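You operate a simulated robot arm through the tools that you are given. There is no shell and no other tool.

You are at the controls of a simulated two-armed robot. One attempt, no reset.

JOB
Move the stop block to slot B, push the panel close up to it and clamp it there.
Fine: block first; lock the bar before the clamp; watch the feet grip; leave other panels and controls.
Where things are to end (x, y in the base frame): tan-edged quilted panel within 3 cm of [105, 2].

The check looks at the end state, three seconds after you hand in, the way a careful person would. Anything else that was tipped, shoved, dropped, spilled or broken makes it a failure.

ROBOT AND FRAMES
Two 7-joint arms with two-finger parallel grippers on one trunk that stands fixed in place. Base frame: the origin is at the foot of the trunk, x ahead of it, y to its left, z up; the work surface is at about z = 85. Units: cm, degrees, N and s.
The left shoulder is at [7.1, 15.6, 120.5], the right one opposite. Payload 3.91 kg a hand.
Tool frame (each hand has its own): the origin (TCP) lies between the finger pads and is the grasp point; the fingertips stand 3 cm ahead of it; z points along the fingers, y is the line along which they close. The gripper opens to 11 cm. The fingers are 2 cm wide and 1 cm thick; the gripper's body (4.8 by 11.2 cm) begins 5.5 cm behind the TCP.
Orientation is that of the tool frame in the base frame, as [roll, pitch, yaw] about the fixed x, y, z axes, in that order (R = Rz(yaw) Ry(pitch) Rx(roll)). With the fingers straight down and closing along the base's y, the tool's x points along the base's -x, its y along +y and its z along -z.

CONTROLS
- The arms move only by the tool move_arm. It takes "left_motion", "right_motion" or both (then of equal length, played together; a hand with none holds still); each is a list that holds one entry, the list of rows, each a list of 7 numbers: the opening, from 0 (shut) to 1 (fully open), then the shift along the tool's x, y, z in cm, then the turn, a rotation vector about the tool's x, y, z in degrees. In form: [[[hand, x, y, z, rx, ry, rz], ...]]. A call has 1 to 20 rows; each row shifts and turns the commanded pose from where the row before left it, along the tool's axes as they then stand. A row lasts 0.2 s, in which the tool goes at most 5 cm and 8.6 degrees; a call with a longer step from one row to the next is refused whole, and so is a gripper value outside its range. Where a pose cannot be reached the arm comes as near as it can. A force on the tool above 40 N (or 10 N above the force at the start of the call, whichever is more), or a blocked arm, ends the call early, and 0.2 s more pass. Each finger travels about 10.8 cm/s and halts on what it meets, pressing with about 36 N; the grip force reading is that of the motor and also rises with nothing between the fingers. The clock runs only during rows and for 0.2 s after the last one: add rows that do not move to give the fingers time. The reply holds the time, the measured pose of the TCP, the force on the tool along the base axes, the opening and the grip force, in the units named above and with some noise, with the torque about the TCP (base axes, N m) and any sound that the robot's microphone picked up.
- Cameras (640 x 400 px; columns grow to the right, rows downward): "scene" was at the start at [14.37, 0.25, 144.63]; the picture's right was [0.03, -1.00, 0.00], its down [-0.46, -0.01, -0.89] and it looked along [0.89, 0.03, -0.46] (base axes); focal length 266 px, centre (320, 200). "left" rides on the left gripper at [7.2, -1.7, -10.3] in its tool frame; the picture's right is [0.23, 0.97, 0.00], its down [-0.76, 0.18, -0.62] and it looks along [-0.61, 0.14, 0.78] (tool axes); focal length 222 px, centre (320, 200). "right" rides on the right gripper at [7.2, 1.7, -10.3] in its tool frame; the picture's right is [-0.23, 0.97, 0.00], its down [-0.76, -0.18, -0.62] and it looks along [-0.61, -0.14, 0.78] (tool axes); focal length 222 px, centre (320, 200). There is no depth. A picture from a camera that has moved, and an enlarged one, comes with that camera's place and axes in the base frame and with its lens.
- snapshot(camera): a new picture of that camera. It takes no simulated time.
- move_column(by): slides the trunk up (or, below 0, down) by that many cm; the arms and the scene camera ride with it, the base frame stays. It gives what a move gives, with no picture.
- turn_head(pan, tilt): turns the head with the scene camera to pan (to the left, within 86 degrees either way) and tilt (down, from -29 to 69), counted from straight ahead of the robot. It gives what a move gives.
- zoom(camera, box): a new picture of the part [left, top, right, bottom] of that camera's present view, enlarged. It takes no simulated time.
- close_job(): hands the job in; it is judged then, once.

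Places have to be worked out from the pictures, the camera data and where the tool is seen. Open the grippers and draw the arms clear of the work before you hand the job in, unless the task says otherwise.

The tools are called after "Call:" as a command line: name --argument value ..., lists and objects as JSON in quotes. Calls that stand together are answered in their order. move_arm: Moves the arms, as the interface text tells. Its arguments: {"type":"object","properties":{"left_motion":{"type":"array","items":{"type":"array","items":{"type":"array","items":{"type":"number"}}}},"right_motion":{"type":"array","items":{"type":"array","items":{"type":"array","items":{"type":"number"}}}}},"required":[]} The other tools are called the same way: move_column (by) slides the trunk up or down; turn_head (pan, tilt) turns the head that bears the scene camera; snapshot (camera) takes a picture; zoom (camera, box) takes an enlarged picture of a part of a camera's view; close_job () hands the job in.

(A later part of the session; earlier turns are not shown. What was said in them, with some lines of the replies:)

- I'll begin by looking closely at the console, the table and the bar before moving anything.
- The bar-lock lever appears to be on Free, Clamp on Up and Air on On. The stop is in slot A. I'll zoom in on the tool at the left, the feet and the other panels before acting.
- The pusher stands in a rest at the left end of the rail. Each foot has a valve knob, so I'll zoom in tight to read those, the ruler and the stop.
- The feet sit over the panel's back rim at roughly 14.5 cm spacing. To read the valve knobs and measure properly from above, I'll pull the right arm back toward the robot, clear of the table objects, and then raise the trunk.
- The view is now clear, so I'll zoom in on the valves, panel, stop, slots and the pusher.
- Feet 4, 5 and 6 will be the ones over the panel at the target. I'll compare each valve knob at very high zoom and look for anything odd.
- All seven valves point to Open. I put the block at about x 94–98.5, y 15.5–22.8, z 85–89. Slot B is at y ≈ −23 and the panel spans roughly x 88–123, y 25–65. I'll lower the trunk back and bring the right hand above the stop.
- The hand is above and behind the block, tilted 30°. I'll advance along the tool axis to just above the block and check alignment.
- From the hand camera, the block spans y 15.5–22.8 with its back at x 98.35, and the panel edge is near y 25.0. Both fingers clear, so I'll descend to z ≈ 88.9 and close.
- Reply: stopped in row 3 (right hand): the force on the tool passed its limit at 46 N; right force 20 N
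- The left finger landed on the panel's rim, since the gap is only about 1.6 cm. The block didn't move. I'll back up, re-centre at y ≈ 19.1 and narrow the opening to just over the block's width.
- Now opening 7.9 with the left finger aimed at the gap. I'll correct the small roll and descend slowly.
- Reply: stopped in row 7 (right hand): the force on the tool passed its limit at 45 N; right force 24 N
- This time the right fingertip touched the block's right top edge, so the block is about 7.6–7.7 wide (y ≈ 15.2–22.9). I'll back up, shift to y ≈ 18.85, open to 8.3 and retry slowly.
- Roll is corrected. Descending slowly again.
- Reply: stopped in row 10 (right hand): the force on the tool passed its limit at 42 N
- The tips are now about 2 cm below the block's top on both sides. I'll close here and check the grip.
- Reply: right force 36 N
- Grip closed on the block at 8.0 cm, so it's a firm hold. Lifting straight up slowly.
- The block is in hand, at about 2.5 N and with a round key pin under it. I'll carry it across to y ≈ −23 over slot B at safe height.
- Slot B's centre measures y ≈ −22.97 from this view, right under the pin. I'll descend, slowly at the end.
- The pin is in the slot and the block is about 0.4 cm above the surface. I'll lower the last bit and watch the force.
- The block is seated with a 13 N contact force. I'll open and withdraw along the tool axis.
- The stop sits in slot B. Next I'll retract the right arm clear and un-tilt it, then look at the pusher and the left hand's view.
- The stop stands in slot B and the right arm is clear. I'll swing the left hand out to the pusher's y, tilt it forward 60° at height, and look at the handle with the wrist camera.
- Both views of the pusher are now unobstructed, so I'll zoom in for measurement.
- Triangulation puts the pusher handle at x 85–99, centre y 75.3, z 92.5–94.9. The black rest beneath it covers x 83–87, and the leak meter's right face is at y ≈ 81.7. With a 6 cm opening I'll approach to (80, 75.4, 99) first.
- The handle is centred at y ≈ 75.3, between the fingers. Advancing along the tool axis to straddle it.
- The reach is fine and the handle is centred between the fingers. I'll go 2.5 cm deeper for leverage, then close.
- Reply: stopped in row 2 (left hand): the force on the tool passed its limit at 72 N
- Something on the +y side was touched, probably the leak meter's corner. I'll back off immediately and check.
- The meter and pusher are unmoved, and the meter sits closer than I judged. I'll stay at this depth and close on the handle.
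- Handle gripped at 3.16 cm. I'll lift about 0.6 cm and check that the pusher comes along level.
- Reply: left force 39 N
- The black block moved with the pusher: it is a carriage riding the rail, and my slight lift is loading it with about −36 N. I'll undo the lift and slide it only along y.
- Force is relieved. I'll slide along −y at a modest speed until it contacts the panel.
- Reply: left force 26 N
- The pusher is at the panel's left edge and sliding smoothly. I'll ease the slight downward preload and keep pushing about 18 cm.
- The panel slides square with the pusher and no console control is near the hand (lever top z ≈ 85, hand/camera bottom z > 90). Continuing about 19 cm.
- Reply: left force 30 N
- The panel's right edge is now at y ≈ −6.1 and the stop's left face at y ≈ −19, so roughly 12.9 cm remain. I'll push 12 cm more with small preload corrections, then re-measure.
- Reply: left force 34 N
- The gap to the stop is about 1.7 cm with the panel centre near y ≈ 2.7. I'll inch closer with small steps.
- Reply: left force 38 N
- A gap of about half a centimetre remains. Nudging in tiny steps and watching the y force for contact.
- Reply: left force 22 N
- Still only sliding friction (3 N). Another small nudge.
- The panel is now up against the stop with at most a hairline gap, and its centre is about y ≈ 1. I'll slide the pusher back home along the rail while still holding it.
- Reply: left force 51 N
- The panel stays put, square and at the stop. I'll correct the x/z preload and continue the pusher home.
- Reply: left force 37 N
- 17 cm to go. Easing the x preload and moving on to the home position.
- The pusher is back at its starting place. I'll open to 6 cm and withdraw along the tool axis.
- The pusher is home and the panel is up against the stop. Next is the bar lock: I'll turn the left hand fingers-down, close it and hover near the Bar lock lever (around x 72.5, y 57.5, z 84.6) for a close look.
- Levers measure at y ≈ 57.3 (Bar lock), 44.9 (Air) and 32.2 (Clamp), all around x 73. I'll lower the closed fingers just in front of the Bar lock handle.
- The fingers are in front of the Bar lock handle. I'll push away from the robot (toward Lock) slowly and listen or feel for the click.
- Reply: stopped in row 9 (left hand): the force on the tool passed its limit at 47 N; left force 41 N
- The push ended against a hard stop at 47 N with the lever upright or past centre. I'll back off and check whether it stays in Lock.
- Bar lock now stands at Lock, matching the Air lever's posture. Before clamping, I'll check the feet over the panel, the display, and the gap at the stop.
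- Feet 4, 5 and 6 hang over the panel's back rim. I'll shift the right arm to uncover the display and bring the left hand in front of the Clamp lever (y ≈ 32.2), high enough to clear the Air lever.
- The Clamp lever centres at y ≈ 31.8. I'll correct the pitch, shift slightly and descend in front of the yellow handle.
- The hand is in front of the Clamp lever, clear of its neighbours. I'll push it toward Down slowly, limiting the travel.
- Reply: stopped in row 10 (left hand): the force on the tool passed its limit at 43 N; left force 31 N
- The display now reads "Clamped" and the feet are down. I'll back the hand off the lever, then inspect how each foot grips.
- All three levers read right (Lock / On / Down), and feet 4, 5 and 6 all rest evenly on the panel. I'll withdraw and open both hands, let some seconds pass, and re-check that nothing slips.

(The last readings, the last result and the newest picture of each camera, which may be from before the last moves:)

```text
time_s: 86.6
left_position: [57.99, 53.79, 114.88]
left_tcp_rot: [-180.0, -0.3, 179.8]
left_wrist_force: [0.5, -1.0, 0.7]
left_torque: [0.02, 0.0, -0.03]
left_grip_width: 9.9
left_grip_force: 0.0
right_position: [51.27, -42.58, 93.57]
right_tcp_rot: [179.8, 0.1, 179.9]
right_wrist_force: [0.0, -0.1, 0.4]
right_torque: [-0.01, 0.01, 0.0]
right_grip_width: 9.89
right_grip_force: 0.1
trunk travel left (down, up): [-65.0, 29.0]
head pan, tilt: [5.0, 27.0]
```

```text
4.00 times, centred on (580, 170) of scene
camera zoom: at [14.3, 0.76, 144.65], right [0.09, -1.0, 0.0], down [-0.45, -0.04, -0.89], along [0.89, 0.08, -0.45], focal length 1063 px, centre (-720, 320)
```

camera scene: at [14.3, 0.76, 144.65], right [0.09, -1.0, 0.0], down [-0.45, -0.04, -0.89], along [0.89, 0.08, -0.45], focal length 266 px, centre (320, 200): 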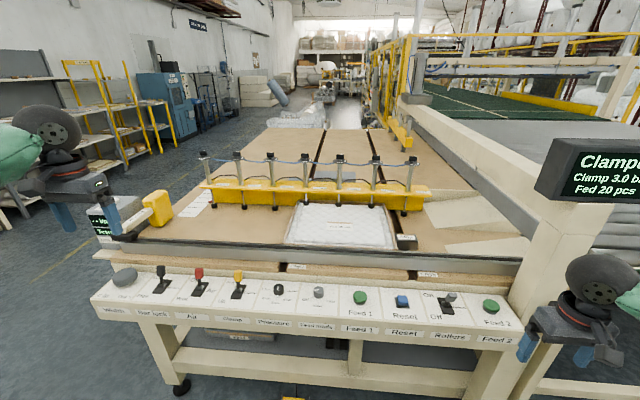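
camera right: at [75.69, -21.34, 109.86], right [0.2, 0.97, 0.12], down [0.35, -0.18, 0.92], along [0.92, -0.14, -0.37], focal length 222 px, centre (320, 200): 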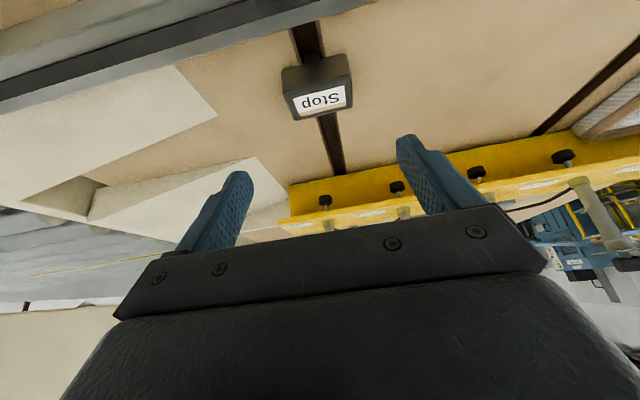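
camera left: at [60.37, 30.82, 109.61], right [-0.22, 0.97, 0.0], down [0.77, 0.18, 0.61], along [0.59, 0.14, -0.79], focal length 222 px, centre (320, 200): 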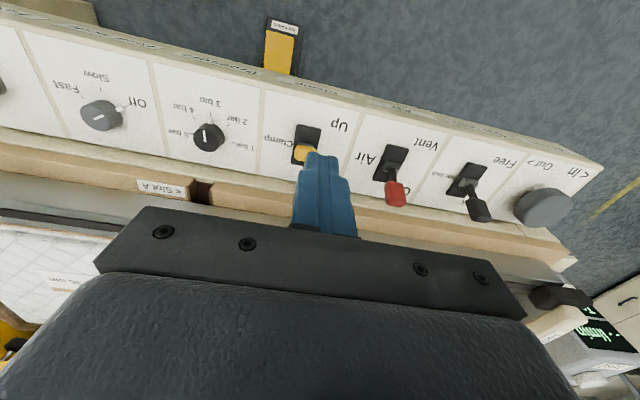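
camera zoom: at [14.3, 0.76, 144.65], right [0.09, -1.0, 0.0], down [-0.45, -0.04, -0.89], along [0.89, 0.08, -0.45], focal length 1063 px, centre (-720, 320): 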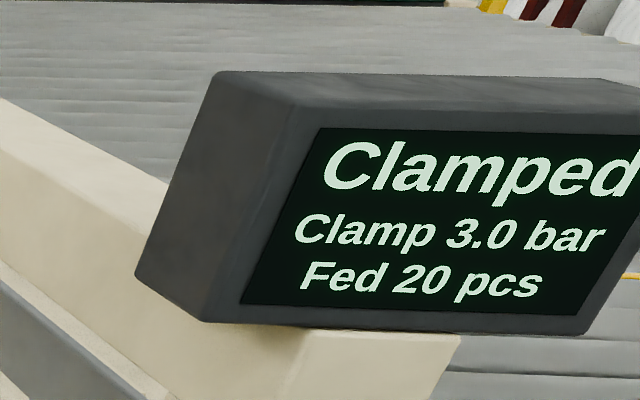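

The panel centre measures about (105, 0.8), square against the stop, with "Clamped, 3.0 bar" shown. One last tight look at the gripping feet and the left side before handing in.

Call:
zoom --camera "scene" --box '[295, 190, 345, 222]'

Call:
zoom --camera "scene" --box '[330, 190, 380, 222]'

Call:
zoom --camera "scene" --box '[355, 190, 425, 252]'

Call:
turn_head --pan 20 --tilt 30

Call:
snapshot --camera "scene"

```text
12.50 times, centred on (320, 206) of scene
camera zoom: at [14.3, 0.76, 144.65], right [0.09, -1.0, 0.0], down [-0.45, -0.04, -0.89], along [0.89, 0.08, -0.45], focal length 3322 px, centre (320, 125)
```

zoom: 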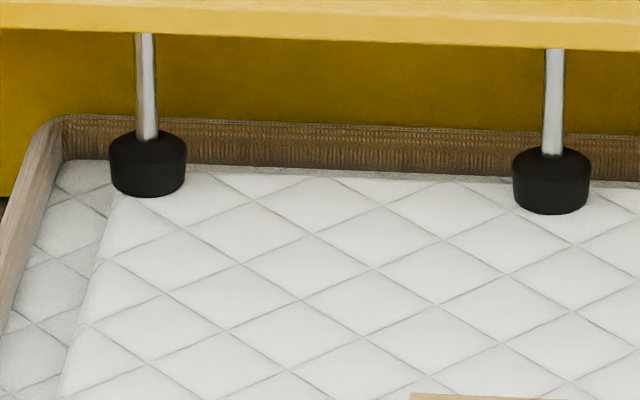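

```text
12.50 times, centred on (355, 206) of scene
camera zoom: at [14.3, 0.76, 144.65], right [0.09, -1.0, 0.0], down [-0.45, -0.04, -0.89], along [0.89, 0.08, -0.45], focal length 3322 px, centre (-118, 125)
```

zoom: 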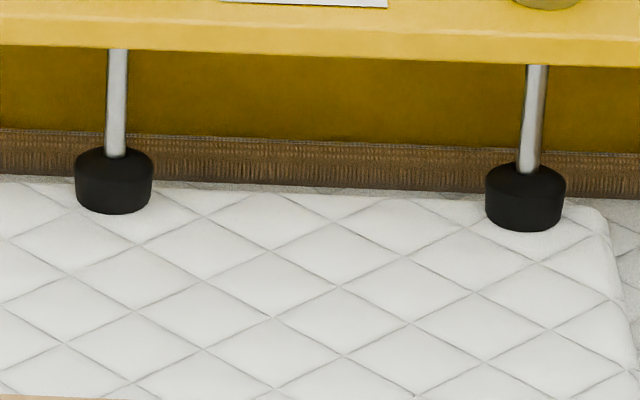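

```text
6.45 times, centred on (390, 221) of scene
camera zoom: at [14.3, 0.76, 144.65], right [0.09, -1.0, 0.0], down [-0.45, -0.04, -0.89], along [0.89, 0.08, -0.45], focal length 1715 px, centre (-132, 64)
```

zoom: 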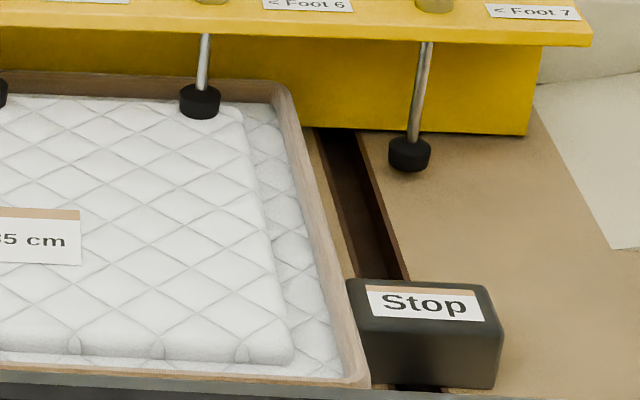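

```text
time_s: 87.4
left_position: [58.01, 53.57, 114.94]
left_tcp_rot: [-179.9, -0.3, 179.7]
left_wrist_force: [0.6, -0.4, -0.3]
left_torque: [-0.02, -0.02, -0.04]
left_grip_width: 9.9
left_grip_force: 0.1
right_position: [51.22, -42.6, 93.66]
right_tcp_rot: [179.8, 0.1, 179.9]
right_wrist_force: [0.2, -0.4, 0.9]
right_torque: [0.0, 0.02, 0.01]
right_grip_width: 9.87
right_grip_force: 0.1
trunk travel left (down, up): [-65.0, 29.0]
head pan, tilt: [20.0, 30.0]
```

```text
taken
camera scene: at [13.68, 3.05, 144.17], right [0.34, -0.94, 0.0], down [-0.47, -0.17, -0.87], along [0.81, 0.3, -0.5], focal length 266 px, centre (320, 200)
```

scene: 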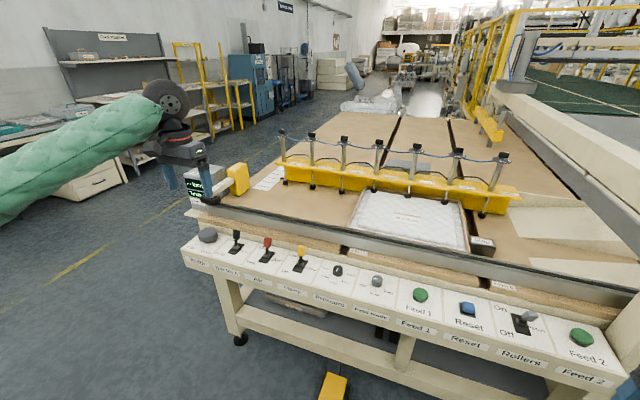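

All three feet rest at the same height on the quilt, and the pusher, meter and levers look right. I'll idle a few seconds to make sure the clamp pressure and feet hold.

Call:
move_arm --left_motion '[[[0.9, 0, 0, 0, 0, 0, 0], [0.9, 0, 0, 0, 0, 0, 0], [0.9, 0, 0, 0, 0, 0, 0], [0.9, 0, 0, 0, 0, 0, 0], [0.9, 0, 0, 0, 0, 0, 0], [0.9, 0, 0, 0, 0, 0, 0], [0.9, 0, 0, 0, 0, 0, 0], [0.9, 0, 0, 0, 0, 0, 0], [0.9, 0, 0, 0, 0, 0, 0], [0.9, 0, 0, 0, 0, 0, 0], [0.9, 0, 0, 0, 0, 0, 0], [0.9, 0, 0, 0, 0, 0, 0], [0.9, 0, 0, 0, 0, 0, 0], [0.9, 0, 0, 0, 0, 0, 0], [0.9, 0, 0, 0, 0, 0, 0], [0.9, 0, 0, 0, 0, 0, 0], [0.9, 0, 0, 0, 0, 0, 0], [0.9, 0, 0, 0, 0, 0, 0]]]'

Call:
turn_head --pan -2 --tilt 27

Call:
snapshot --camera "scene"

Call:
zoom --camera "scene" --box '[150, 140, 430, 280]'

Call:
zoom --camera "scene" --box '[480, 110, 620, 210]'

```text
time_s: 91.2
left_position: [58.01, 53.68, 114.78]
left_tcp_rot: [180.0, -0.2, 179.7]
left_wrist_force: [0.8, -0.4, -0.7]
left_torque: [0.0, 0.02, 0.01]
left_grip_width: 9.91
left_grip_force: 0.1
right_position: [51.24, -42.64, 93.49]
right_tcp_rot: [179.8, 0.2, 179.9]
right_wrist_force: [0.2, 0.1, 0.1]
right_torque: [-0.02, 0.04, 0.01]
right_grip_width: 9.91
right_grip_force: 0.2
trunk travel left (down, up): [-65.0, 29.0]
head pan, tilt: [20.0, 30.0]
```

```text
time_s: 92.1
left_position: [57.92, 53.56, 114.9]
left_tcp_rot: [179.9, -0.4, 179.7]
left_wrist_force: [0.0, 0.6, -0.4]
left_torque: [-0.03, -0.01, 0.01]
left_grip_width: 9.9
left_grip_force: 0.1
right_position: [51.16, -42.67, 93.64]
right_tcp_rot: [179.8, 0.1, -180.0]
right_wrist_force: [0.3, 0.1, -0.1]
right_torque: [0.01, 0.0, 0.02]
right_grip_width: 9.9
right_grip_force: 0.1
trunk travel left (down, up): [-65.0, 29.0]
head pan, tilt: [-2.0, 27.0]
```

```text
taken
camera scene: at [14.33, -0.35, 144.65], right [-0.03, -1.0, 0.0], down [-0.45, 0.02, -0.89], along [0.89, -0.03, -0.45], focal length 266 px, centre (320, 200)
```

scene: 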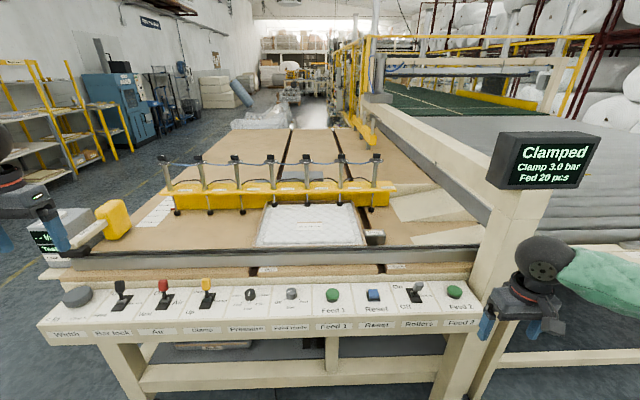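

```text
2.29 times, centred on (290, 210) of scene
camera zoom: at [14.33, -0.35, 144.65], right [-0.03, -1.0, 0.0], down [-0.45, 0.02, -0.89], along [0.89, -0.03, -0.45], focal length 608 px, centre (389, 177)
```

zoom: 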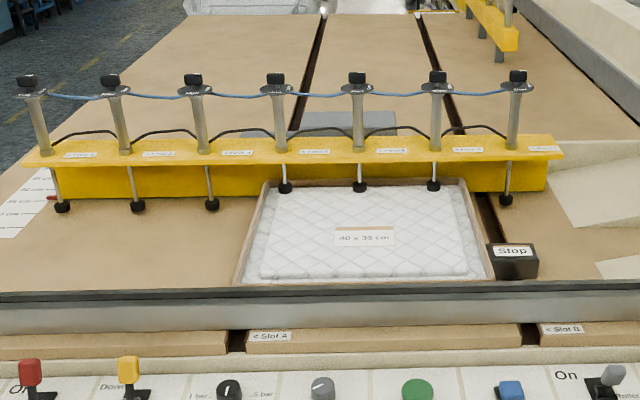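

```text
4.00 times, centred on (550, 160) of scene
camera zoom: at [14.33, -0.35, 144.65], right [-0.03, -1.0, 0.0], down [-0.45, 0.02, -0.89], along [0.89, -0.03, -0.45], focal length 1063 px, centre (-600, 360)
```

zoom: 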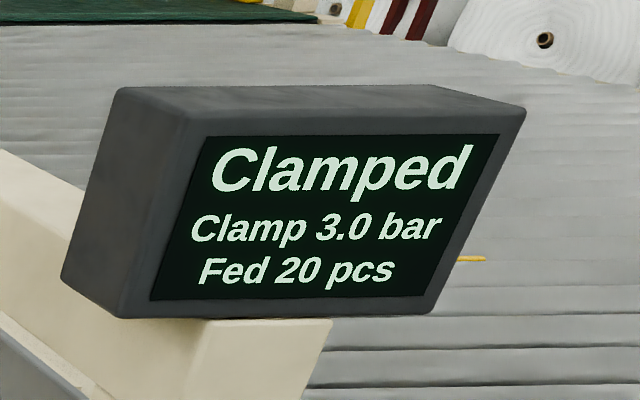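

After several more seconds everything holds: display "Clamped, 3.0 bar", feet 4–6 on the panel, the panel at about (105, 1) against the stop in slot B, the bar locked and the pusher home. Both hands are open and clear of the work, so I'm handing in.

Call:
close_job

```text
The job is handed in.
```

The job is done and handed in: the stop block is in slot B, and the panel is up against it and clamped. I haven't seen the check's result.

- **Panel:** the tan-edged panel sits square against the stop, with at most a hairline gap. Its centre measured about [105, 1], roughly 1 cm from the target of [105, 2].
- **Bar and clamp:** I set Bar lock to Lock before putting Clamp to Down. The display read "Clamped, 3.0 bar", and the pressure held for about 8 seconds before I handed in.
- **Feet:** feet 4, 5 and 6 are down on the panel, all at the same height. Feet 1, 2, 3 and 7 came down beside it.
- **Everything else:** I slid the pusher back to within about half a centimetre of where it started. No other controls or panels were touched.

While reaching for the pusher, the left hand bumped something beside it, most likely the leak meter, at 72 N. I backed off at once, and pictures afterwards showed the meter had not moved. Both hands were open and clear of the work at the end.
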